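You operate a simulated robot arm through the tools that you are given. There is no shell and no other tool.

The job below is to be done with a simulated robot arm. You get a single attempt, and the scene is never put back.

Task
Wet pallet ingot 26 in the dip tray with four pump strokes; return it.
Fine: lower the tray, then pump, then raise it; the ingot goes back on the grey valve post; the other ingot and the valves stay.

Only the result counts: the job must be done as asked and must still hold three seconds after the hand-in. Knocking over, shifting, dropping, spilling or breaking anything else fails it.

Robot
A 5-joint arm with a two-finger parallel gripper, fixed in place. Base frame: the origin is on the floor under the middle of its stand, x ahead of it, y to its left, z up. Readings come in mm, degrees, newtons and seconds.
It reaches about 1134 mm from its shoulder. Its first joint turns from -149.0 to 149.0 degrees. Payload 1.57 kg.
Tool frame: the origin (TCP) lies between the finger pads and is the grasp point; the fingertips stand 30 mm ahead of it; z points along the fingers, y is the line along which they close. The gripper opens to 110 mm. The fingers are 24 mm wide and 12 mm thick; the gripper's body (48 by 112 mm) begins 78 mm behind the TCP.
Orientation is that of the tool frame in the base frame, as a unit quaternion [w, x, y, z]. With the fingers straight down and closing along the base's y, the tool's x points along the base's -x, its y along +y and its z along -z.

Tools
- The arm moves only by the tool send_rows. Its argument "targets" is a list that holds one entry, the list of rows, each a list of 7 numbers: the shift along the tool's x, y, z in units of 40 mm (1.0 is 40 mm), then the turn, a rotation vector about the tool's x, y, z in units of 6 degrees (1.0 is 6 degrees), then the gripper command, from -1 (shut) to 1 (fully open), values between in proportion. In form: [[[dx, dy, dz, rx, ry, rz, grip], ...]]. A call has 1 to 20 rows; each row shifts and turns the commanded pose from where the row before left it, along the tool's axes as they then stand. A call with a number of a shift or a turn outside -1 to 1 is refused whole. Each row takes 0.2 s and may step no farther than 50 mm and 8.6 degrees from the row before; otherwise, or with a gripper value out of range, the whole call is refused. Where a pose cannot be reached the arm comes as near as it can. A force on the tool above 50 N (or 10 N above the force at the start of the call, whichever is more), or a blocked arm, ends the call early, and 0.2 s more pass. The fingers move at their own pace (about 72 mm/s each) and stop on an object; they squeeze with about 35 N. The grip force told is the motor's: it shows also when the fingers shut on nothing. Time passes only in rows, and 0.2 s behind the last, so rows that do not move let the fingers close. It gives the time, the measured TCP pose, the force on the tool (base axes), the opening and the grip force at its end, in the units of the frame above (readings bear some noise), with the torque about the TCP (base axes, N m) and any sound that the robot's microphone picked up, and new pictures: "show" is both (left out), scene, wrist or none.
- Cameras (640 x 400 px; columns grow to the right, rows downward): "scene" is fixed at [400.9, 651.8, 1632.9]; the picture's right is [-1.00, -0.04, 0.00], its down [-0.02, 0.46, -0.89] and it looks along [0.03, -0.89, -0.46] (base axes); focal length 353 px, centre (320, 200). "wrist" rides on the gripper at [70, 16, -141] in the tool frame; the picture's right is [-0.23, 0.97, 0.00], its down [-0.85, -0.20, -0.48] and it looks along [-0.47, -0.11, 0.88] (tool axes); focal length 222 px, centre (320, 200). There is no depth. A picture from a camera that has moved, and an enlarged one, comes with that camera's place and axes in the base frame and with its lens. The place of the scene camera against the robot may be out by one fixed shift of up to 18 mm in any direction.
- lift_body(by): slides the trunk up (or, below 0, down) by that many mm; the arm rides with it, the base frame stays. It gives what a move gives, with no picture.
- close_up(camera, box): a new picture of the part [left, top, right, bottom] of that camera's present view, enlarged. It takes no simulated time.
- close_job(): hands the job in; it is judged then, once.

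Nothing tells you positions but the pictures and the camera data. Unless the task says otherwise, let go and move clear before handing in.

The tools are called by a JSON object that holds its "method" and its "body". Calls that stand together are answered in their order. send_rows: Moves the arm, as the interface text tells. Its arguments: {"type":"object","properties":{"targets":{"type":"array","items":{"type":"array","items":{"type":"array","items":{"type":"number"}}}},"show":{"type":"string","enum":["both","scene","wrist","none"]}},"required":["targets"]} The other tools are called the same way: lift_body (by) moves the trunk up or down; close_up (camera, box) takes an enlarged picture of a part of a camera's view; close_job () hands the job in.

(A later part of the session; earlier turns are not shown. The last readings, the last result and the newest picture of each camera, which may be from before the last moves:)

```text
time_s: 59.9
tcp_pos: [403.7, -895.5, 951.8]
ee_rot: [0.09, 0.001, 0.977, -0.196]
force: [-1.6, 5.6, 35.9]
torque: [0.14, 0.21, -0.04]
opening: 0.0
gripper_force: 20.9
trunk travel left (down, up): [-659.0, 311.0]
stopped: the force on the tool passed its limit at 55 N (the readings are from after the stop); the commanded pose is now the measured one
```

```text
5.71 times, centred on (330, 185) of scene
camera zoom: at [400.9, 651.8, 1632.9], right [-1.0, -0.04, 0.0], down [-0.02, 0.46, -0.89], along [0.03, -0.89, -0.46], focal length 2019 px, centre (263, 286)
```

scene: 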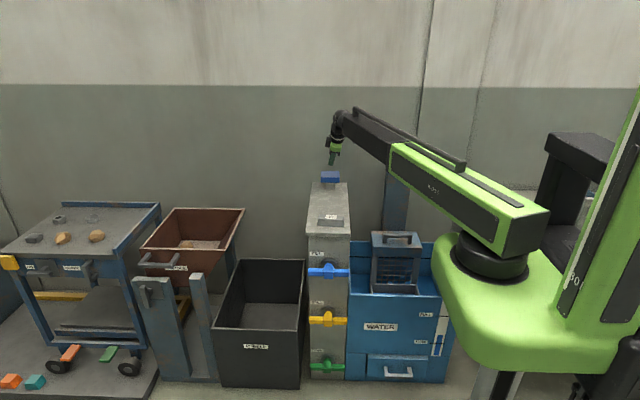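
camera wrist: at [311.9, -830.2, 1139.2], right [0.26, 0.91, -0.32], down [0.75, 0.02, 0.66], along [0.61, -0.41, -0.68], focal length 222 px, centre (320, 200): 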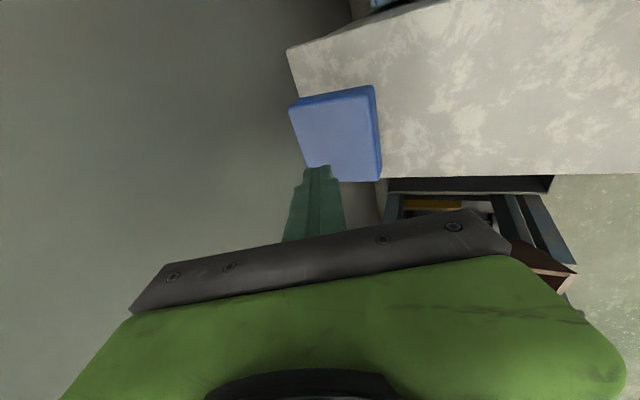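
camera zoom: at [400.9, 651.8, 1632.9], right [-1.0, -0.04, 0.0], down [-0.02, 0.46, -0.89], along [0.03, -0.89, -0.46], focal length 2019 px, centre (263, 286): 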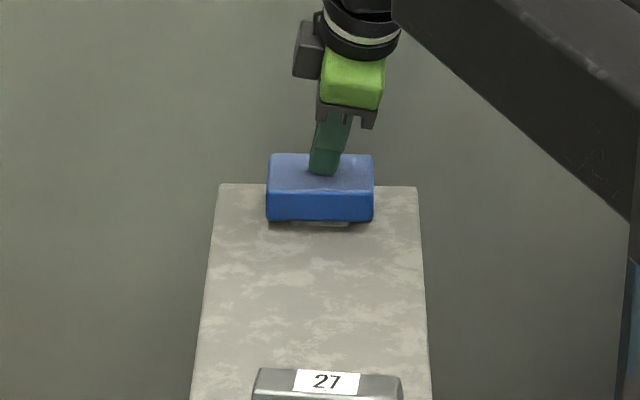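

The stroke bottomed out with about 30 mm of travel. I'll raise fully so the head springs back, and check.

{"method": "lift_body", "body": {"by": 45}}

{"method": "send_rows", "body": {"targets": [[[0, 0, 0, 0, 0, 0, -1]]], "show": "scene"}}

{"method": "close_up", "body": {"camera": "scene", "box": [300, 150, 360, 220]}}

{"method": "close_up", "body": {"camera": "scene", "box": [340, 220, 470, 390]}}

```text
time_s: 60.8
tcp_pos: [404.2, -896.8, 991.3]
ee_rot: [0.089, 0.0, 0.977, -0.193]
force: [0.0, 0.0, 0.2]
torque: [0.03, 0.03, 0.04]
opening: 0.0
gripper_force: 21.1
trunk travel left (down, up): [-704.0, 266.0]
```

```text
time_s: 61.1
tcp_pos: [404.1, -896.4, 992.0]
ee_rot: [0.088, -0.001, 0.977, -0.192]
force: [0.0, -0.7, -0.2]
torque: [-0.01, -0.02, -0.01]
opening: 0.1
gripper_force: 21.7
trunk travel left (down, up): [-704.0, 266.0]
```

scene: 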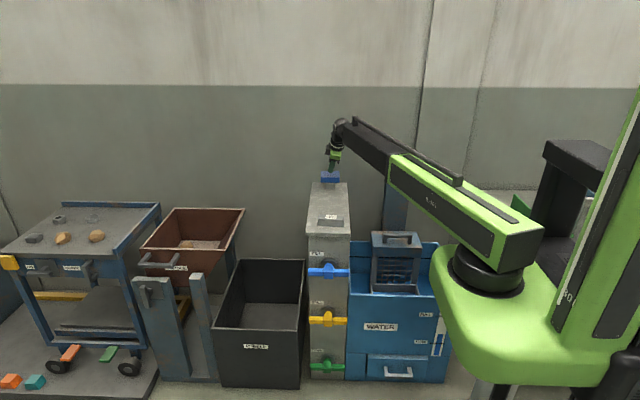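

```text
5.71 times, centred on (330, 185) of scene
camera zoom: at [400.9, 651.8, 1632.9], right [-1.0, -0.04, 0.0], down [-0.02, 0.46, -0.89], along [0.03, -0.89, -0.46], focal length 2019 px, centre (263, 286)
```

zoom: 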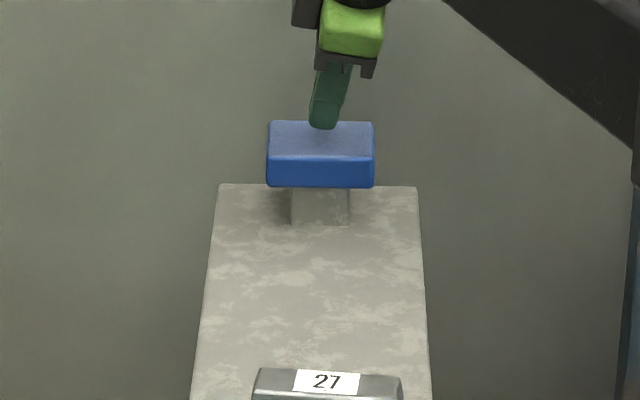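

```text
2.35 times, centred on (405, 305) of scene
camera zoom: at [400.9, 651.8, 1632.9], right [-1.0, -0.04, 0.0], down [-0.02, 0.46, -0.89], along [0.03, -0.89, -0.46], focal length 832 px, centre (120, -47)
```

zoom: 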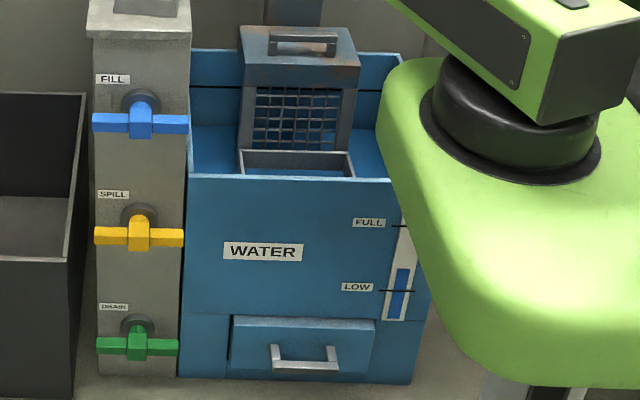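

Pump head returned fully and stroke 1 is complete. Now stroke 2: the same press depth, then a full release.

{"method": "lift_body", "body": {"by": -37}}

{"method": "lift_body", "body": {"by": -6}}

{"method": "close_up", "body": {"camera": "scene", "box": [300, 150, 360, 220]}}

```text
time_s: 62.0
tcp_pos: [404.8, -896.3, 955.6]
ee_rot: [0.089, 0.0, 0.977, -0.194]
force: [0.9, -2.7, 8.9]
torque: [-0.07, 0.01, 0.03]
opening: 0.1
gripper_force: 21.7
trunk travel left (down, up): [-667.0, 303.0]
```

```text
time_s: 62.5
tcp_pos: [404.1, -897.5, 951.7]
ee_rot: [0.089, 0.0, 0.977, -0.196]
force: [4.0, -7.1, 25.5]
torque: [-0.32, 0.01, 0.05]
opening: 0.0
gripper_force: 21.2
trunk travel left (down, up): [-661.0, 309.0]
```

```text
5.71 times, centred on (330, 185) of scene
camera zoom: at [400.9, 651.8, 1632.9], right [-1.0, -0.04, 0.0], down [-0.02, 0.46, -0.89], along [0.03, -0.89, -0.46], focal length 2019 px, centre (263, 286)
```

zoom: 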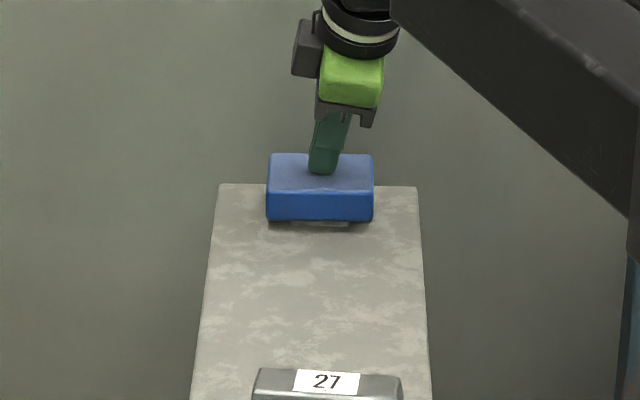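

Stroke 2 bottomed (25 N at the stop). Releasing fully.

{"method": "lift_body", "body": {"by": 43}}

{"method": "close_up", "body": {"camera": "scene", "box": [300, 150, 360, 220]}}

{"method": "close_up", "body": {"camera": "scene", "box": [340, 220, 470, 390]}}

```text
time_s: 63.4
tcp_pos: [404.5, -897.9, 992.3]
ee_rot: [0.088, 0.001, 0.977, -0.193]
force: [-0.7, 0.4, 0.3]
torque: [-0.01, -0.01, 0.01]
opening: 0.1
gripper_force: 22.0
trunk travel left (down, up): [-704.0, 266.0]
```

```text
5.71 times, centred on (330, 185) of scene
camera zoom: at [400.9, 651.8, 1632.9], right [-1.0, -0.04, 0.0], down [-0.02, 0.46, -0.89], along [0.03, -0.89, -0.46], focal length 2019 px, centre (263, 286)
```

zoom: 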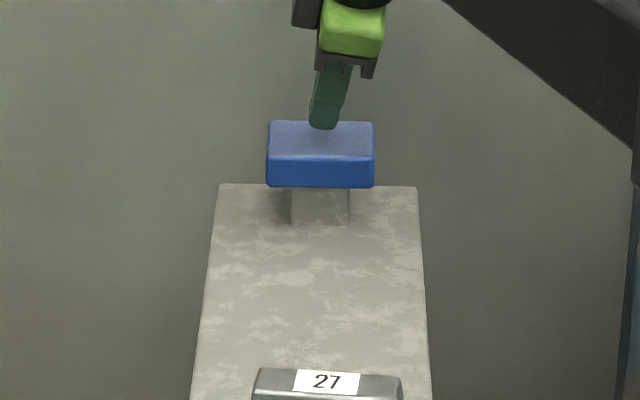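

```text
2.35 times, centred on (405, 305) of scene
camera zoom: at [400.9, 651.8, 1632.9], right [-1.0, -0.04, 0.0], down [-0.02, 0.46, -0.89], along [0.03, -0.89, -0.46], focal length 832 px, centre (120, -47)
```

zoom: 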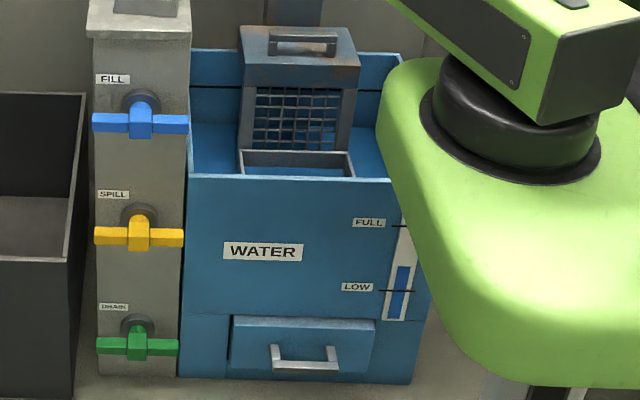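

Head is back at the top and the gauge crept up slightly, so the strokes are registering. Stroke 3 now.

{"method": "lift_body", "body": {"by": -37}}

{"method": "lift_body", "body": {"by": -6}}

{"method": "close_up", "body": {"camera": "scene", "box": [300, 150, 360, 220]}}

```text
time_s: 64.2
tcp_pos: [405.1, -897.1, 956.9]
ee_rot: [0.088, 0.0, 0.977, -0.194]
force: [1.0, -1.6, 9.0]
torque: [-0.07, -0.03, 0.02]
opening: 0.0
gripper_force: 21.1
trunk travel left (down, up): [-667.0, 303.0]
```

```text
time_s: 64.7
tcp_pos: [404.3, -896.3, 952.2]
ee_rot: [0.088, 0.0, 0.977, -0.195]
force: [3.0, -6.3, 25.5]
torque: [-0.27, 0.04, 0.04]
opening: 0.2
gripper_force: 21.2
trunk travel left (down, up): [-661.0, 309.0]
```

```text
5.71 times, centred on (330, 185) of scene
camera zoom: at [400.9, 651.8, 1632.9], right [-1.0, -0.04, 0.0], down [-0.02, 0.46, -0.89], along [0.03, -0.89, -0.46], focal length 2019 px, centre (263, 286)
```

zoom: 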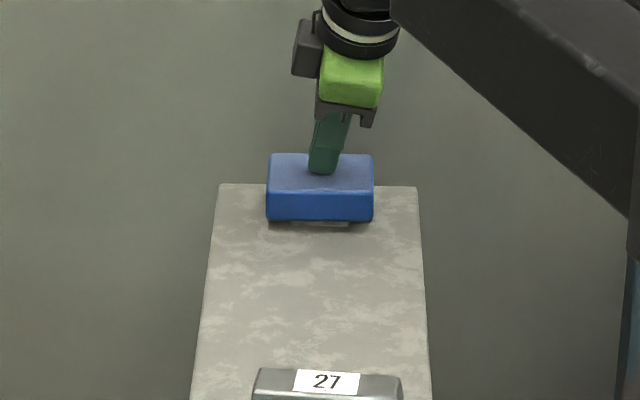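

Stroke 3 bottomed. Releasing fully.

{"method": "lift_body", "body": {"by": 43}}

{"method": "close_up", "body": {"camera": "scene", "box": [300, 150, 360, 220]}}

{"method": "close_up", "body": {"camera": "scene", "box": [400, 290, 450, 380]}}

```text
time_s: 65.6
tcp_pos: [404.6, -897.9, 992.8]
ee_rot: [0.088, 0.001, 0.977, -0.192]
force: [0.0, 0.0, -0.2]
torque: [0.04, 0.02, -0.01]
opening: 0.0
gripper_force: 21.2
trunk travel left (down, up): [-704.0, 266.0]
```

```text
5.71 times, centred on (330, 185) of scene
camera zoom: at [400.9, 651.8, 1632.9], right [-1.0, -0.04, 0.0], down [-0.02, 0.46, -0.89], along [0.03, -0.89, -0.46], focal length 2019 px, centre (263, 286)
```

zoom: 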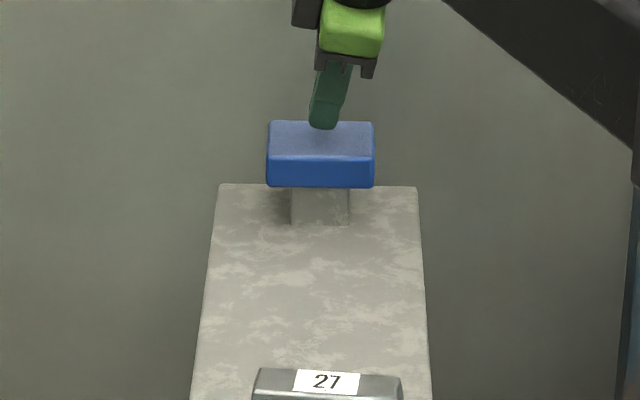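

```text
4.44 times, centred on (425, 335) of scene
camera zoom: at [400.9, 651.8, 1632.9], right [-1.0, -0.04, 0.0], down [-0.02, 0.46, -0.89], along [0.03, -0.89, -0.46], focal length 1571 px, centre (-147, -400)
```

zoom: 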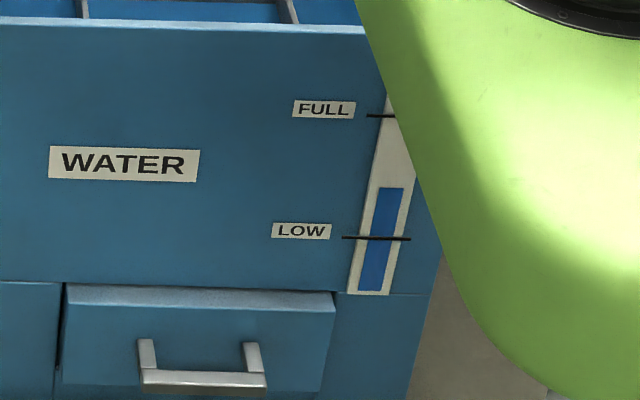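

Gauge has risen again, with three strokes registered. Now the fourth and last stroke.

{"method": "lift_body", "body": {"by": -37}}

{"method": "lift_body", "body": {"by": -6}}

{"method": "close_up", "body": {"camera": "scene", "box": [300, 150, 360, 220]}}

```text
time_s: 66.4
tcp_pos: [404.8, -897.0, 955.9]
ee_rot: [0.089, 0.0, 0.977, -0.194]
force: [0.5, -1.6, 9.1]
torque: [-0.05, 0.0, 0.0]
opening: 0.0
gripper_force: 20.5
trunk travel left (down, up): [-667.0, 303.0]
```

```text
time_s: 67.0
tcp_pos: [405.0, -896.1, 952.3]
ee_rot: [0.088, 0.0, 0.977, -0.196]
force: [2.9, -6.7, 26.0]
torque: [-0.33, 0.0, 0.07]
opening: 0.0
gripper_force: 21.6
trunk travel left (down, up): [-661.0, 309.0]
```

```text
5.71 times, centred on (330, 185) of scene
camera zoom: at [400.9, 651.8, 1632.9], right [-1.0, -0.04, 0.0], down [-0.02, 0.46, -0.89], along [0.03, -0.89, -0.46], focal length 2019 px, centre (263, 286)
```

zoom: 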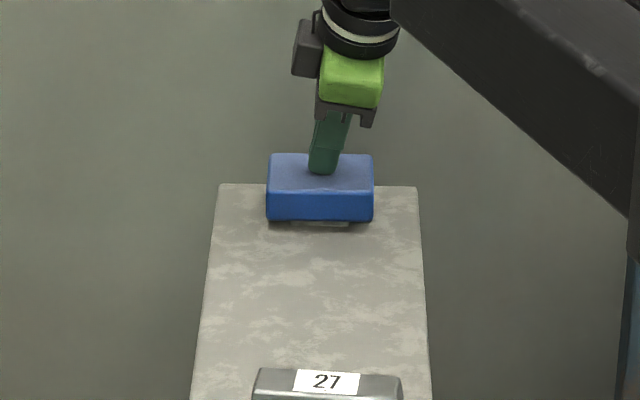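

Stroke 4 bottomed. I'll release and raise well clear of the pump so no further stroke can happen.

{"method": "lift_body", "body": {"by": 100}}

{"method": "close_up", "body": {"camera": "scene", "box": [300, 150, 360, 220]}}

{"method": "close_up", "body": {"camera": "scene", "box": [340, 220, 470, 390]}}

```text
time_s: 68.3
tcp_pos: [405.0, -896.9, 1049.7]
ee_rot: [0.088, 0.0, 0.977, -0.193]
force: [0.2, -1.0, 0.0]
torque: [-0.03, 0.02, 0.02]
opening: 0.2
gripper_force: 20.7
trunk travel left (down, up): [-761.0, 209.0]
```

```text
5.71 times, centred on (330, 185) of scene
camera zoom: at [400.9, 651.8, 1632.9], right [-1.0, -0.04, 0.0], down [-0.02, 0.46, -0.89], along [0.03, -0.89, -0.46], focal length 2019 px, centre (263, 286)
```

zoom: 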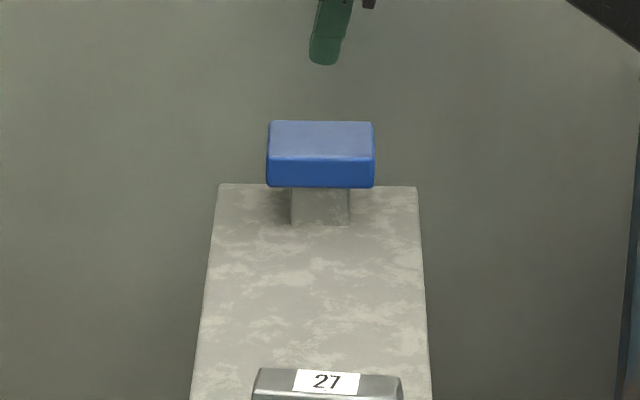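

```text
2.35 times, centred on (405, 305) of scene
camera zoom: at [400.9, 651.8, 1632.9], right [-1.0, -0.04, 0.0], down [-0.02, 0.46, -0.89], along [0.03, -0.89, -0.46], focal length 832 px, centre (120, -47)
```

zoom: 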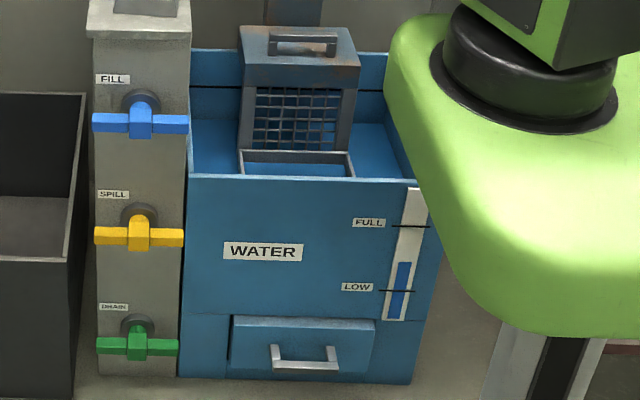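

Four strokes are done and the gauge shows the rise. Now I'll untilt the wrist back to vertical.

{"method": "send_rows", "body": {"targets": [[[0.233, 0.517, -0.03, -0.912, 0.411, 0, -1], [0.233, 0.517, -0.03, -0.912, 0.411, 0, -1], [0.233, 0.517, -0.03, -0.912, 0.411, 0, -1], [0.233, 0.517, -0.03, -0.912, 0.411, 0, -1], [0, 0, 0, 0, 0, 0, -1]]], "show": "both"}}

```text
time_s: 69.5
tcp_pos: [367.5, -817.9, 1027.8]
ee_rot: [0.003, 0.001, 1.0, -0.003]
force: [0.0, 0.4, -0.1]
torque: [0.03, 0.0, -0.02]
opening: 0.1
gripper_force: 21.0
trunk travel left (down, up): [-761.0, 209.0]
camera wrist: at [298.1, -799.6, 1168.9], right [0.23, 0.97, -0.01], down [0.85, -0.2, 0.48], along [0.47, -0.11, -0.87], focal length 222 px, centre (320, 200)
```

scene: 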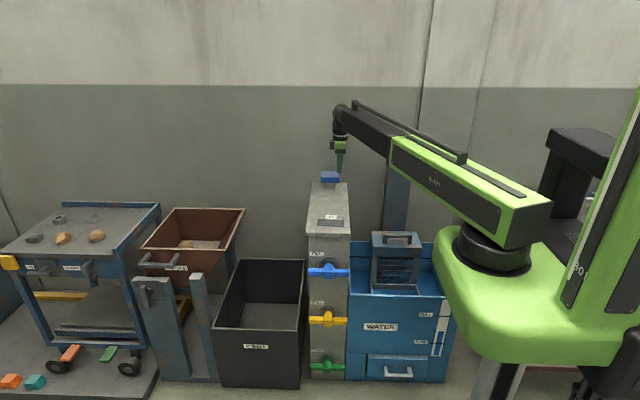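
wrist: 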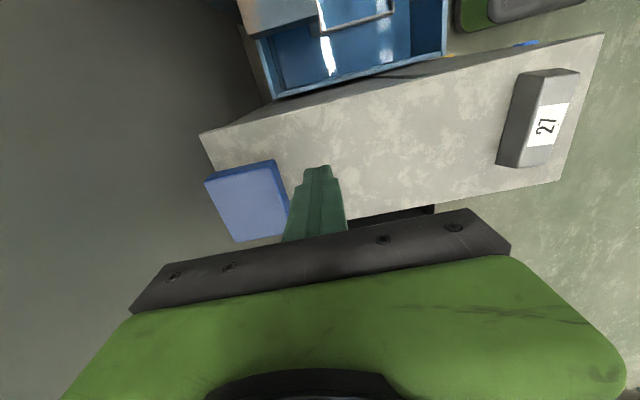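

Back to vertical (residual under 0.5°). I'll traverse back over the tray handle at the position where I released it, opening the fingers on arrival.

{"method": "send_rows", "body": {"targets": [[[0.815, 0.008, 0, -0.05, 0.02, 0, -1], [0.815, 0.008, 0, 0, 0, 0, -1], [0.815, 0.008, 0, 0, 0, 0, -1], [0.815, 0.008, 0, 0, 0, 0, -1], [0.815, 0.008, 0, 0, 0, 0, -1], [0.815, 0.008, 0, 0, 0, 0, -1], [0.815, 0.008, 0, 0, 0, 0, -1], [0.815, 0.008, 0, 0, 0, 0, -0.5], [0.815, 0.008, 0, 0, 0, 0, 0.2], [0, 0, 0, 0, 0, 0, 0.2], [0, 0, 0, 0, 0, 0, 0.2]]], "show": "both"}}

{"method": "close_up", "body": {"camera": "wrist", "box": [120, 0, 460, 240]}}

```text
time_s: 71.9
tcp_pos: [74.7, -813.6, 1028.0]
ee_rot: [0.002, 0.001, 1.0, -0.001]
force: [0.5, 0.6, 1.1]
torque: [0.0, -0.01, 0.02]
opening: 66.0
gripper_force: 0.1
trunk travel left (down, up): [-761.0, 209.0]
camera wrist: at [4.4, -797.2, 1169.1], right [0.23, 0.97, 0.0], down [0.85, -0.2, 0.48], along [0.47, -0.11, -0.88], focal length 222 px, centre (320, 200)
```

scene: 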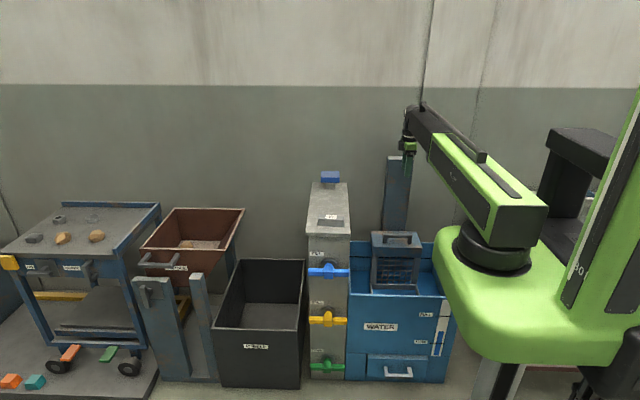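
wrist: 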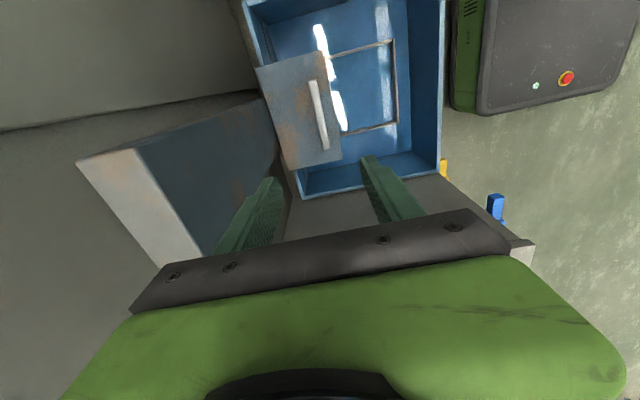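

```text
1.67 times, centred on (290, 120) of wrist
camera zoom: at [4.4, -797.2, 1169.1], right [0.23, 0.97, 0.0], down [0.85, -0.2, 0.48], along [0.47, -0.11, -0.88], focal length 370 px, centre (370, 333)
```

zoom: 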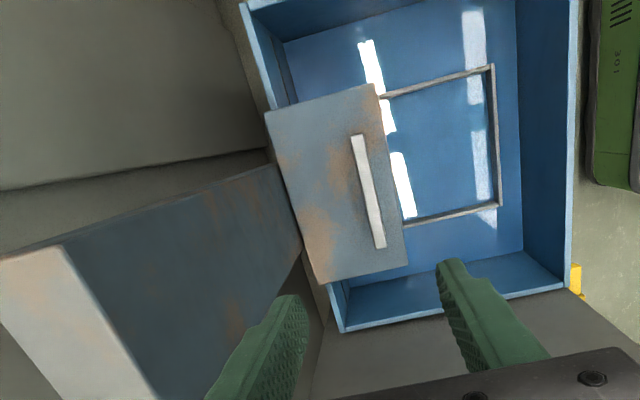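

The handle is aligned under the fingers (y ≈ -814), and the water now covers the ingot inside the tray. I'll lower to the handle at the same height as before.

{"method": "lift_body", "body": {"by": -330}}

{"method": "send_rows", "body": {"targets": [[[0, -0.02, 0, 0, 0, 0, 0.2]]], "show": "both"}}

{"method": "close_up", "body": {"camera": "wrist", "box": [180, 0, 480, 240]}}

```text
time_s: 75.1
tcp_pos: [75.6, -815.2, 698.1]
ee_rot: [0.001, -0.001, 1.0, -0.002]
force: [-0.9, -0.2, 0.2]
torque: [0.01, -0.01, 0.0]
opening: 65.8
gripper_force: 0.0
trunk travel left (down, up): [-431.0, 539.0]
```

```text
time_s: 75.5
tcp_pos: [74.8, -815.1, 698.2]
ee_rot: [0.002, 0.0, 1.0, -0.001]
force: [0.6, -0.6, -0.6]
torque: [-0.02, -0.03, -0.02]
opening: 66.1
gripper_force: 0.1
trunk travel left (down, up): [-431.0, 539.0]
camera wrist: at [4.8, -798.1, 839.1], right [0.23, 0.97, 0.0], down [0.85, -0.2, 0.48], along [0.47, -0.11, -0.88], focal length 222 px, centre (320, 200)
```

scene: 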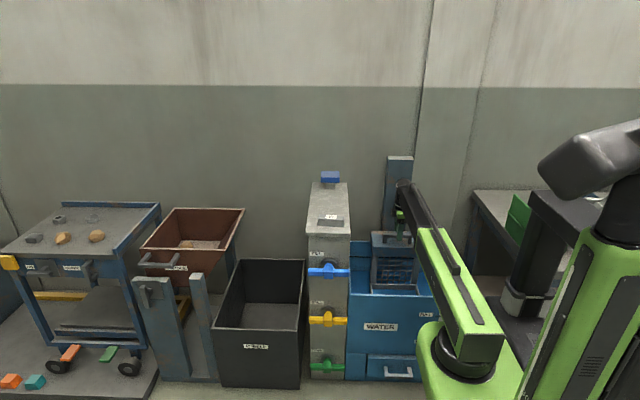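
wrist: 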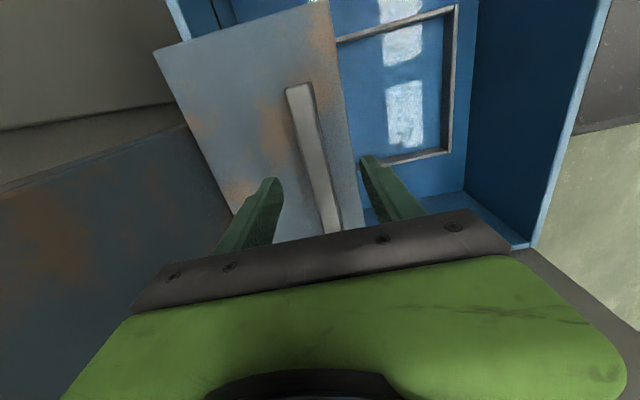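

```text
1.67 times, centred on (330, 120) of wrist
camera zoom: at [4.8, -798.1, 839.1], right [0.23, 0.97, 0.0], down [0.85, -0.2, 0.48], along [0.47, -0.11, -0.88], focal length 370 px, centre (303, 333)
```

zoom: 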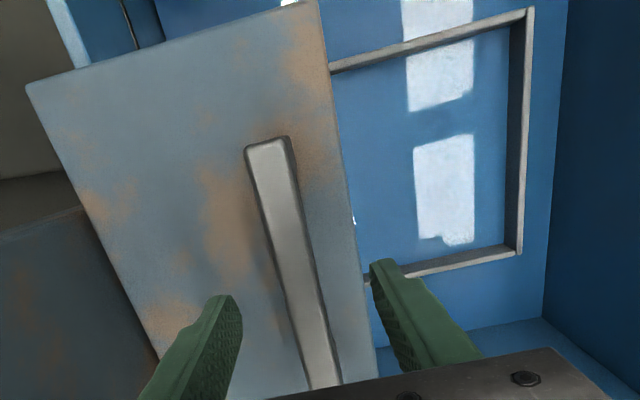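

Aligned, so I'll lower the last 36 mm and grip the handle.

{"method": "lift_body", "body": {"by": -36}}

{"method": "send_rows", "body": {"targets": [[[0, 0, 0, 0, 0, 0, -1], [0, 0, 0, 0, 0, 0, -1], [0, 0, 0, 0, 0, 0, -1], [0, 0, 0, 0, 0, 0, -1], [0, 0, 0, 0, 0, 0, -1]]], "show": "wrist"}}

```text
time_s: 76.3
tcp_pos: [75.7, -815.0, 662.3]
ee_rot: [0.002, 0.0, 1.0, -0.001]
force: [0.9, 1.4, -0.6]
torque: [0.02, -0.01, 0.01]
opening: 66.4
gripper_force: 0.0
trunk travel left (down, up): [-395.0, 575.0]
```

```text
time_s: 77.5
tcp_pos: [74.0, -815.6, 662.9]
ee_rot: [0.002, 0.0, 1.0, -0.001]
force: [-0.8, 2.5, -0.9]
torque: [0.16, -0.09, 0.07]
opening: 18.1
gripper_force: 32.8
trunk travel left (down, up): [-395.0, 575.0]
camera wrist: at [4.8, -798.0, 803.1], right [0.23, 0.97, 0.0], down [0.85, -0.2, 0.48], along [0.47, -0.11, -0.88], focal length 222 px, centre (320, 200)
```

wrist: 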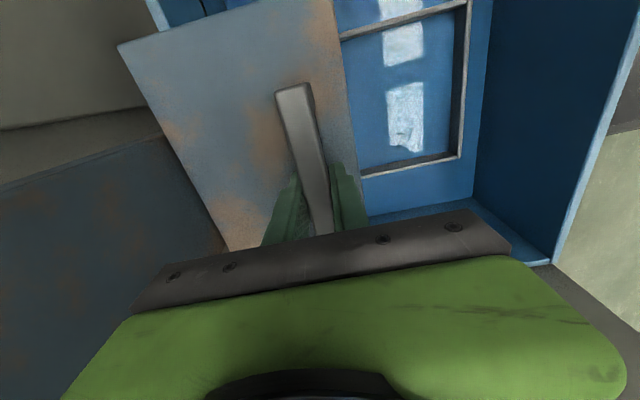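

The handle is gripped with minimal side load. I'll raise gently at first to see the load.

{"method": "lift_body", "body": {"by": 20}}

{"method": "lift_body", "body": {"by": 40}}

{"method": "send_rows", "body": {"targets": [[[0, 0, 0, 0, 0, 0, -1]]], "show": "both"}}

```text
time_s: 78.2
tcp_pos: [75.4, -814.9, 682.9]
ee_rot: [0.002, 0.0, 1.0, -0.001]
force: [-0.1, 3.3, 1.2]
torque: [0.01, -0.02, 0.09]
opening: 17.9
gripper_force: 32.7
trunk travel left (down, up): [-415.0, 555.0]
```

```text
time_s: 79.0
tcp_pos: [73.6, -815.0, 723.1]
ee_rot: [0.003, 0.0, 1.0, -0.002]
force: [-0.8, 5.4, 2.6]
torque: [-0.18, -0.01, 0.18]
opening: 17.7
gripper_force: 32.6
trunk travel left (down, up): [-455.0, 515.0]
```

```text
time_s: 79.4
tcp_pos: [74.9, -815.0, 722.7]
ee_rot: [0.002, 0.0, 1.0, -0.002]
force: [0.0, 4.1, 1.9]
torque: [0.08, 0.06, 0.14]
opening: 18.1
gripper_force: 32.3
trunk travel left (down, up): [-455.0, 515.0]
camera wrist: at [4.8, -797.9, 863.4], right [0.23, 0.97, 0.0], down [0.85, -0.2, 0.48], along [0.47, -0.11, -0.88], focal length 222 px, centre (320, 200)
```

scene: 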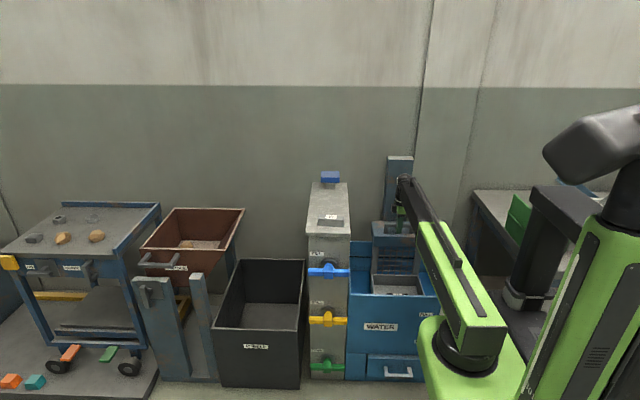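
wrist: 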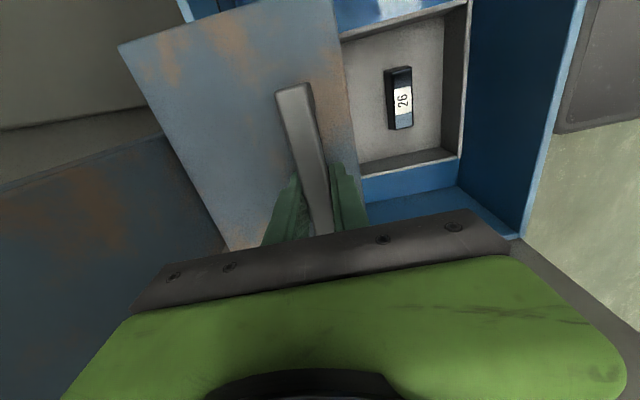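

The ingot has turned dark, so it is wet, and the tray is rising with it. I'll continue raising to the original height (TCP ≈ 921), watching the force near the top.

{"method": "lift_body", "body": {"by": 100}}

{"method": "lift_body", "body": {"by": 80}}

{"method": "lift_body", "body": {"by": 12}}

{"method": "close_up", "body": {"camera": "scene", "box": [360, 140, 460, 300]}}

```text
time_s: 80.8
tcp_pos: [74.8, -815.3, 822.6]
ee_rot: [0.002, 0.0, 1.0, -0.001]
force: [-0.5, 6.0, 2.4]
torque: [0.0, 0.07, 0.08]
opening: 18.0
gripper_force: 32.7
trunk travel left (down, up): [-555.0, 415.0]
```

```text
time_s: 81.9
tcp_pos: [75.1, -815.7, 902.5]
ee_rot: [0.002, 0.001, 1.0, -0.002]
force: [-1.0, 6.0, 3.2]
torque: [-0.18, 0.02, 0.23]
opening: 17.9
gripper_force: 33.0
trunk travel left (down, up): [-635.0, 335.0]
```

```text
time_s: 82.5
tcp_pos: [74.8, -815.4, 912.5]
ee_rot: [0.003, 0.0, 1.0, 0.0]
force: [-0.2, 15.7, -22.4]
torque: [-0.25, 0.08, 0.16]
opening: 18.0
gripper_force: 32.4
trunk travel left (down, up): [-647.0, 323.0]
```

```text
2.50 times, centred on (410, 220) of scene
camera zoom: at [400.9, 651.8, 1632.9], right [-1.0, -0.04, 0.0], down [-0.02, 0.46, -0.89], along [0.03, -0.89, -0.46], focal length 883 px, centre (95, 150)
```

zoom: 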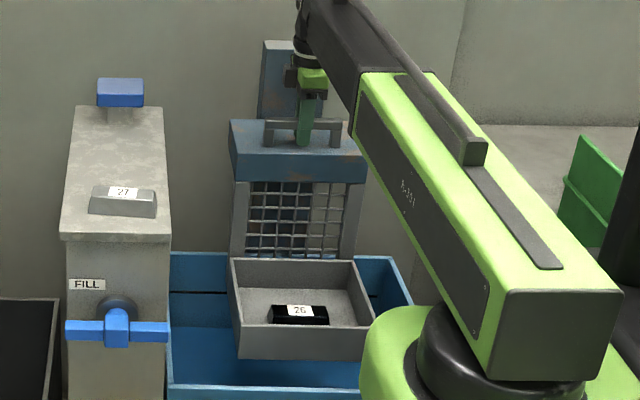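

The tray is back at its top stop (-22 N pull), matching the original picture, with the wet, dark ingot in it. I'll relax the pull slightly and release the handle.

{"method": "lift_body", "body": {"by": -1.5}}

{"method": "send_rows", "body": {"targets": [[[0, 0, 0, 0, 0, 0, -0.6], [0, 0, 0, 0, 0, 0, -0.4], [0, 0, 0, 0, 0, 0, 0.0], [0, 0, 0, 0, 0, 0, 0.2], [0, 0, 0, 0, 0, 0, 0.2]]], "show": "both"}}

{"method": "close_up", "body": {"camera": "scene", "box": [360, 140, 460, 300]}}

```text
time_s: 83.0
tcp_pos: [75.5, -814.7, 913.4]
ee_rot: [0.002, 0.0, 1.0, -0.002]
force: [0.9, 5.4, 3.8]
torque: [0.27, 0.44, 0.1]
opening: 18.0
gripper_force: 32.8
trunk travel left (down, up): [-646.0, 324.0]
```

```text
time_s: 84.2
tcp_pos: [74.9, -815.0, 912.2]
ee_rot: [0.002, 0.0, 1.0, -0.001]
force: [-0.9, -0.2, 0.3]
torque: [0.0, -0.03, -0.01]
opening: 66.1
gripper_force: 0.0
trunk travel left (down, up): [-646.0, 324.0]
camera wrist: at [4.8, -798.1, 1053.6], right [0.23, 0.97, 0.0], down [0.85, -0.2, 0.48], along [0.47, -0.11, -0.88], focal length 222 px, centre (320, 200)
```

scene: 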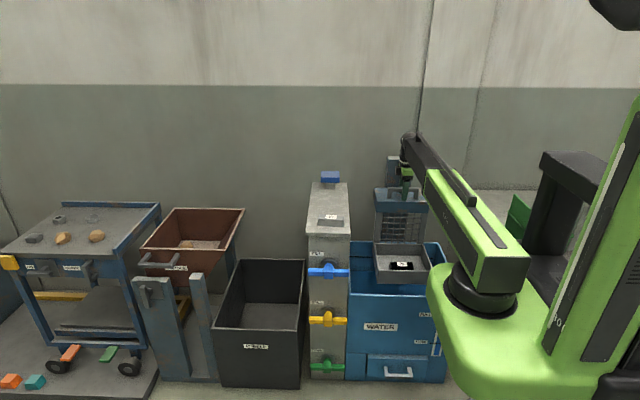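
wrist: 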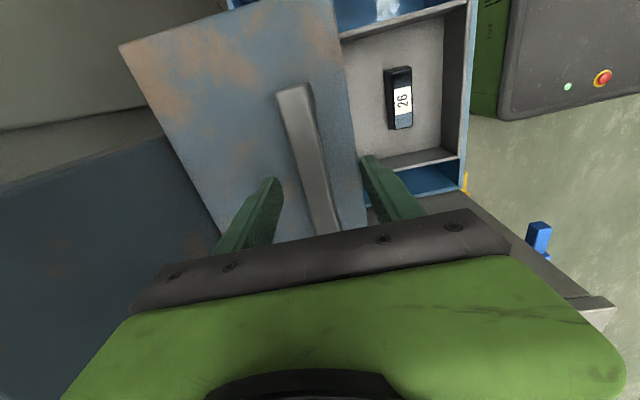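

```text
2.50 times, centred on (410, 220) of scene
camera zoom: at [400.9, 651.8, 1632.9], right [-1.0, -0.04, 0.0], down [-0.02, 0.46, -0.89], along [0.03, -0.89, -0.46], focal length 883 px, centre (95, 150)
```

zoom: 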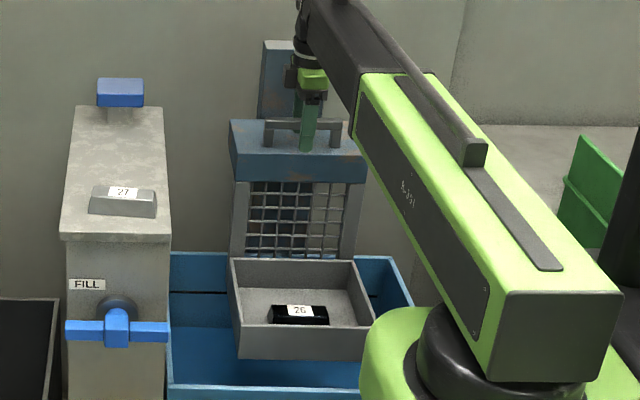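

The tray stays up on its own. I'll raise off the handle and go back over the ingot in the tray.

{"method": "lift_body", "body": {"by": 100}}

{"method": "send_rows", "body": {"targets": [[[0, 0.77, 0, 0, 0, 0, 0.45], [0, 0.77, 0, 0, 0, 0, 0.45], [0, 0.77, 0, 0, 0, 0, 0.45], [0, 0.77, 0, 0, 0, 0, 0.45], [0, 0.77, 0, 0, 0, 0, 0.45], [0, 0, 0, 0, 0, 0, 0.45]]], "show": "none"}}

{"method": "lift_body", "body": {"by": -270}}

{"method": "send_rows", "body": {"targets": [[[0, 0, 0, 0, 0, 0, 0.45]]], "show": "both"}}

{"method": "close_up", "body": {"camera": "wrist", "box": [180, 40, 460, 240]}}

```text
time_s: 85.6
tcp_pos: [75.3, -815.6, 1012.1]
ee_rot: [0.001, 0.0, 1.0, -0.001]
force: [-0.6, 0.2, 0.1]
torque: [0.02, 0.0, 0.0]
opening: 65.9
gripper_force: 0.0
trunk travel left (down, up): [-746.0, 224.0]
```

```text
time_s: 87.0
tcp_pos: [74.6, -661.2, 1011.5]
ee_rot: [0.001, 0.001, 1.0, -0.001]
force: [0.4, 0.1, 0.1]
torque: [0.02, -0.01, -0.02]
opening: 79.8
gripper_force: 0.0
trunk travel left (down, up): [-746.0, 224.0]
```

```text
time_s: 89.7
tcp_pos: [75.3, -662.3, 742.3]
ee_rot: [0.002, -0.001, 1.0, -0.001]
force: [0.4, 0.2, 0.3]
torque: [0.04, 0.0, 0.01]
opening: 79.8
gripper_force: 0.1
trunk travel left (down, up): [-476.0, 494.0]
```

```text
time_s: 90.1
tcp_pos: [75.8, -661.8, 743.3]
ee_rot: [0.001, 0.0, 1.0, 0.0]
force: [0.6, 0.5, -0.9]
torque: [0.01, 0.03, 0.02]
opening: 80.0
gripper_force: 0.1
trunk travel left (down, up): [-476.0, 494.0]
camera wrist: at [4.8, -644.2, 883.6], right [0.23, 0.97, 0.0], down [0.85, -0.2, 0.48], along [0.47, -0.11, -0.88], focal length 222 px, centre (320, 200)
```

scene: 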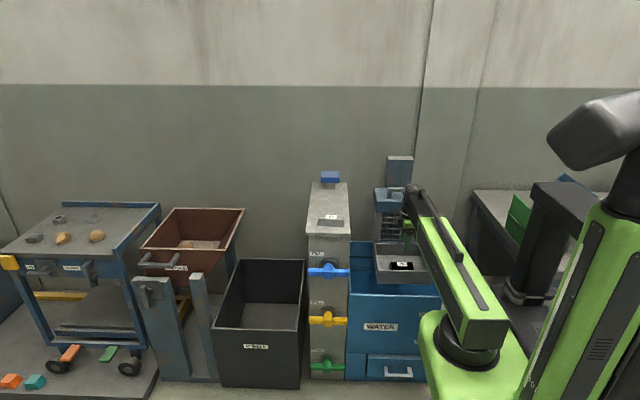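
wrist: 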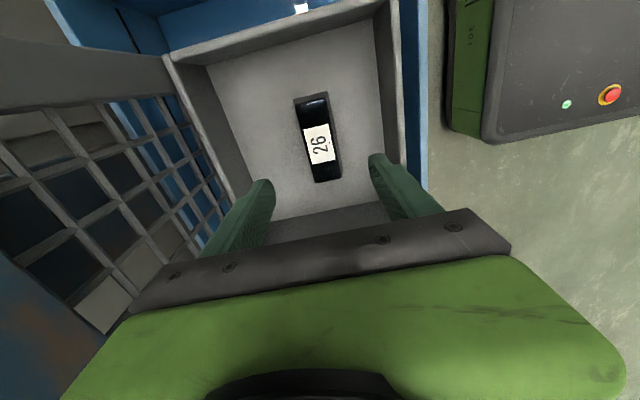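

```text
2.00 times, centred on (320, 140) of wrist
camera zoom: at [4.8, -644.2, 883.6], right [0.23, 0.97, 0.0], down [0.85, -0.2, 0.48], along [0.47, -0.11, -0.88], focal length 444 px, centre (320, 320)
```

zoom: 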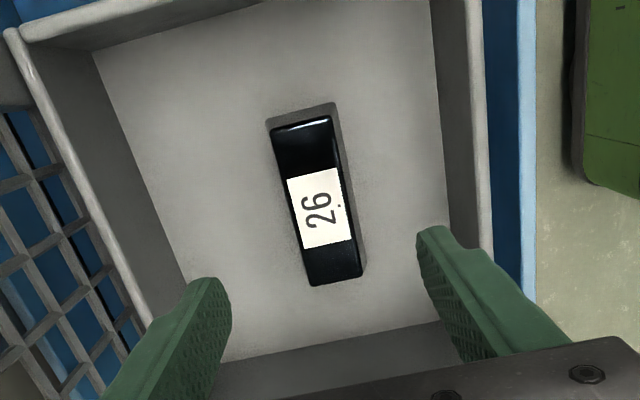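

The wet ingot sits where I left it, centred between the fingers. I'll lower around it to the earlier grasp height.

{"method": "send_rows", "body": {"targets": [[[0, 0.03, 0, 0, 0, 0, 0.45]]], "show": "none"}}

{"method": "lift_body", "body": {"by": -112}}

{"method": "lift_body", "body": {"by": -15}}

{"method": "send_rows", "body": {"targets": [[[0, 0, 0, 0, 0, 0, 0.45]]], "show": "both"}}

{"method": "close_up", "body": {"camera": "wrist", "box": [180, 60, 460, 260]}}

```text
time_s: 90.5
tcp_pos: [75.8, -660.5, 742.7]
ee_rot: [0.003, 0.0, 1.0, -0.001]
force: [-1.1, 0.2, 0.3]
torque: [-0.01, -0.03, 0.0]
opening: 80.0
gripper_force: 0.1
trunk travel left (down, up): [-476.0, 494.0]
```

```text
time_s: 92.0
tcp_pos: [76.0, -659.1, 629.9]
ee_rot: [0.001, 0.0, 1.0, -0.001]
force: [0.0, 0.0, -0.2]
torque: [0.0, 0.0, 0.0]
opening: 80.0
gripper_force: 0.1
trunk travel left (down, up): [-364.0, 606.0]
```

```text
time_s: 92.6
tcp_pos: [74.9, -660.4, 614.6]
ee_rot: [0.002, 0.0, 1.0, -0.001]
force: [0.3, -0.2, -0.2]
torque: [0.01, 0.02, 0.02]
opening: 79.6
gripper_force: 0.1
trunk travel left (down, up): [-349.0, 621.0]
```

```text
time_s: 93.0
tcp_pos: [75.3, -659.7, 616.4]
ee_rot: [0.001, 0.0, 1.0, -0.001]
force: [0.8, -0.7, 0.5]
torque: [0.07, 0.0, 0.01]
opening: 79.6
gripper_force: 0.0
trunk travel left (down, up): [-349.0, 621.0]
camera wrist: at [4.9, -643.0, 756.6], right [0.23, 0.97, 0.0], down [0.85, -0.2, 0.48], along [0.47, -0.11, -0.88], focal length 222 px, centre (320, 200)
```

scene: 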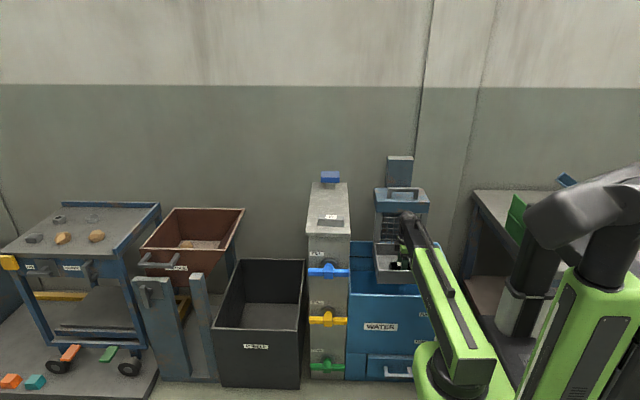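
wrist: 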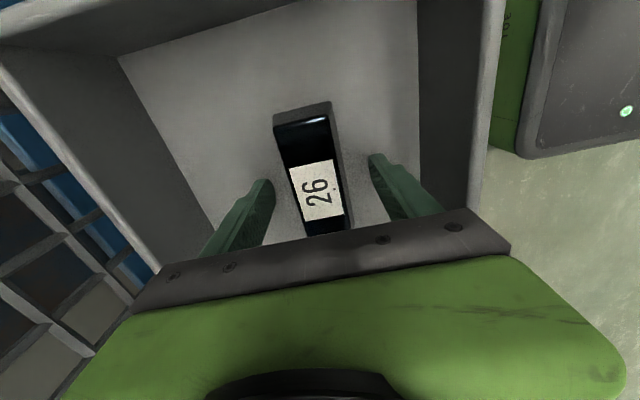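

```text
2.00 times, centred on (320, 160) of wrist
camera zoom: at [4.9, -643.0, 756.6], right [0.23, 0.97, 0.0], down [0.85, -0.2, 0.48], along [0.47, -0.11, -0.88], focal length 444 px, centre (320, 280)
```

zoom: 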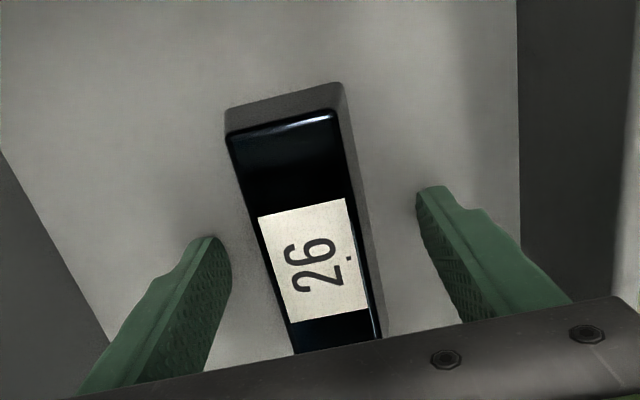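

The ingot is slightly nearer the left finger, so I'll shift 1.6 mm back and then close on it.

{"method": "send_rows", "body": {"targets": [[[0, -0.04, 0, 0, 0, 0, 0.45], [0, 0, 0, 0, 0, 0, 0.45], [0, 0, 0, 0, 0, 0, -1], [0, 0, 0, 0, 0, 0, -1], [0, 0, 0, 0, 0, 0, -1], [0, 0, 0, 0, 0, 0, -1]]], "show": "wrist"}}

```text
time_s: 94.4
tcp_pos: [75.7, -660.6, 616.5]
ee_rot: [0.002, 0.0, 1.0, -0.001]
force: [-0.2, 1.3, -0.5]
torque: [0.0, 0.03, 0.0]
opening: 44.4
gripper_force: 35.3
trunk travel left (down, up): [-349.0, 621.0]
camera wrist: at [5.2, -644.5, 756.6], right [0.23, 0.97, 0.0], down [0.85, -0.2, 0.48], along [0.47, -0.11, -0.88], focal length 222 px, centre (320, 200)
```

wrist: 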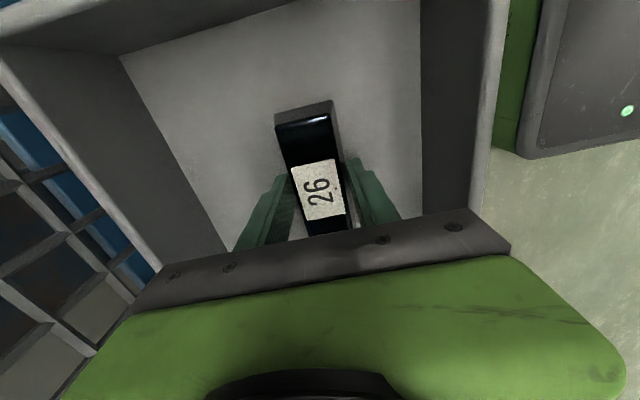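

Gripped again at 44.4 mm. I'll lift it out of the tray gently, then fully up.

{"method": "lift_body", "body": {"by": 15}}

{"method": "lift_body", "body": {"by": 391}}

{"method": "send_rows", "body": {"targets": [[[0, 0, 0, 0, 0, 0, -1]]], "show": "both"}}

```text
time_s: 95.0
tcp_pos: [75.4, -661.5, 630.0]
ee_rot: [0.001, -0.001, 1.0, -0.001]
force: [0.4, 1.1, -4.4]
torque: [-0.04, -0.03, 0.01]
opening: 44.4
gripper_force: 34.9
trunk travel left (down, up): [-364.0, 606.0]
```

```text
time_s: 98.8
tcp_pos: [74.8, -661.0, 1022.4]
ee_rot: [0.002, 0.0, 1.0, 0.0]
force: [-0.2, 0.2, -5.0]
torque: [-0.02, 0.02, -0.01]
opening: 44.4
gripper_force: 34.9
trunk travel left (down, up): [-755.0, 215.0]
```

```text
time_s: 99.2
tcp_pos: [75.9, -662.0, 1022.0]
ee_rot: [0.002, 0.0, 1.0, -0.001]
force: [-0.1, -0.2, -4.2]
torque: [-0.02, -0.02, 0.05]
opening: 44.5
gripper_force: 34.7
trunk travel left (down, up): [-755.0, 215.0]
camera wrist: at [5.1, -644.8, 1162.4], right [0.23, 0.97, 0.0], down [0.85, -0.2, 0.48], along [0.47, -0.11, -0.88], focal length 222 px, centre (320, 200)
```

scene: 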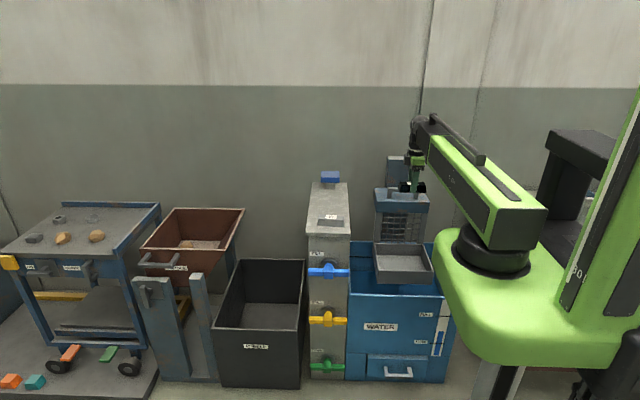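
wrist: 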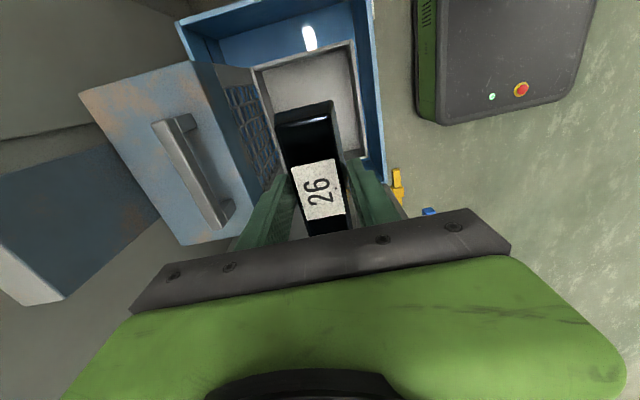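

The ingot is held and clear. I'll traverse back over its original spot on the post at (417, -675).

{"method": "send_rows", "body": {"targets": [[[-0.854, -0.034, 0, 0, 0, 0, -1], [-0.854, -0.034, 0, 0, 0, 0, -1], [-0.854, -0.034, 0, 0, 0, 0, -1], [-0.854, -0.034, 0, 0, 0, 0, -1], [-0.854, -0.034, 0, 0, 0, 0, -1], [-0.854, -0.034, 0, 0, 0, 0, -1], [-0.854, -0.034, 0, 0, 0, 0, -1], [-0.854, -0.034, 0, 0, 0, 0, -1], [-0.854, -0.034, 0, 0, 0, 0, -1], [-0.854, -0.034, 0, 0, 0, 0, -1], [0, 0, 0, 0, 0, 0, -1]]], "show": "both"}}

```text
time_s: 101.6
tcp_pos: [418.9, -676.8, 1021.6]
ee_rot: [0.002, 0.0, 1.0, -0.001]
force: [0.1, -1.2, -3.4]
torque: [0.0, 0.01, 0.0]
opening: 44.5
gripper_force: 34.9
trunk travel left (down, up): [-755.0, 215.0]
camera wrist: at [347.9, -659.0, 1162.5], right [0.23, 0.97, 0.0], down [0.85, -0.2, 0.48], along [0.47, -0.11, -0.88], focal length 222 px, centre (320, 200)
```

scene: 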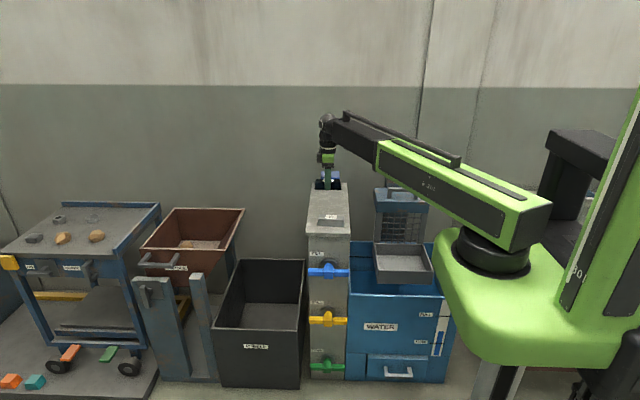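
wrist: 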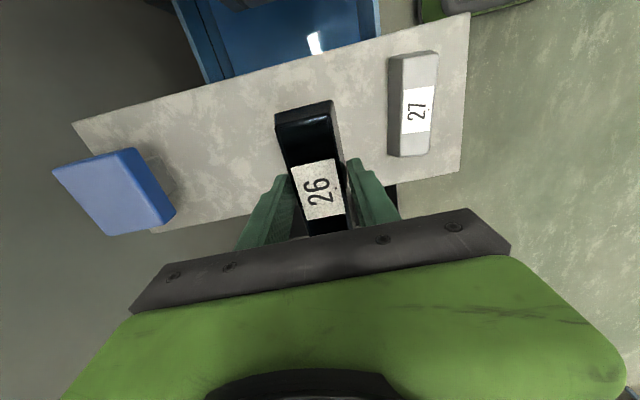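

Right over the original spot. I'll lower in stages toward the post top, with contact expected at trunk reading ≈ -645.

{"method": "lift_body", "body": {"by": -98}}

{"method": "lift_body", "body": {"by": -8}}

{"method": "lift_body", "body": {"by": -2}}

```text
time_s: 102.9
tcp_pos: [418.7, -676.4, 922.9]
ee_rot: [0.002, 0.001, 1.0, -0.001]
force: [-0.4, -0.9, -3.9]
torque: [-0.02, 0.01, 0.0]
opening: 44.3
gripper_force: 34.8
trunk travel left (down, up): [-657.0, 313.0]
```

```text
time_s: 103.5
tcp_pos: [417.5, -675.5, 915.1]
ee_rot: [0.002, 0.0, 1.0, -0.001]
force: [-0.4, -0.5, -5.2]
torque: [-0.03, 0.0, 0.0]
opening: 44.2
gripper_force: 35.2
trunk travel left (down, up): [-649.0, 321.0]
```

```text
time_s: 104.0
tcp_pos: [417.7, -675.3, 913.7]
ee_rot: [0.002, 0.0, 1.0, -0.001]
force: [-0.4, 0.8, -4.1]
torque: [-0.02, 0.01, 0.03]
opening: 44.3
gripper_force: 34.5
trunk travel left (down, up): [-647.0, 323.0]
```

Still carrying the weight, so I'll go down millimetre by millimetre.

{"method": "lift_body", "body": {"by": -1.5}}

{"method": "lift_body", "body": {"by": -1}}

```text
time_s: 104.5
tcp_pos: [418.7, -675.9, 913.3]
ee_rot: [0.003, 0.0, 1.0, -0.002]
force: [5.4, -7.4, 16.6]
torque: [0.07, 0.49, 0.17]
opening: 44.4
gripper_force: 34.5
trunk travel left (down, up): [-645.0, 325.0]
```

```text
time_s: 105.0
tcp_pos: [417.8, -675.0, 913.6]
ee_rot: [0.002, -0.001, 1.0, -0.003]
force: [7.6, -13.7, 38.3]
torque: [-0.66, -0.05, 0.1]
opening: 44.2
gripper_force: 35.4
trunk travel left (down, up): [-644.0, 326.0]
```

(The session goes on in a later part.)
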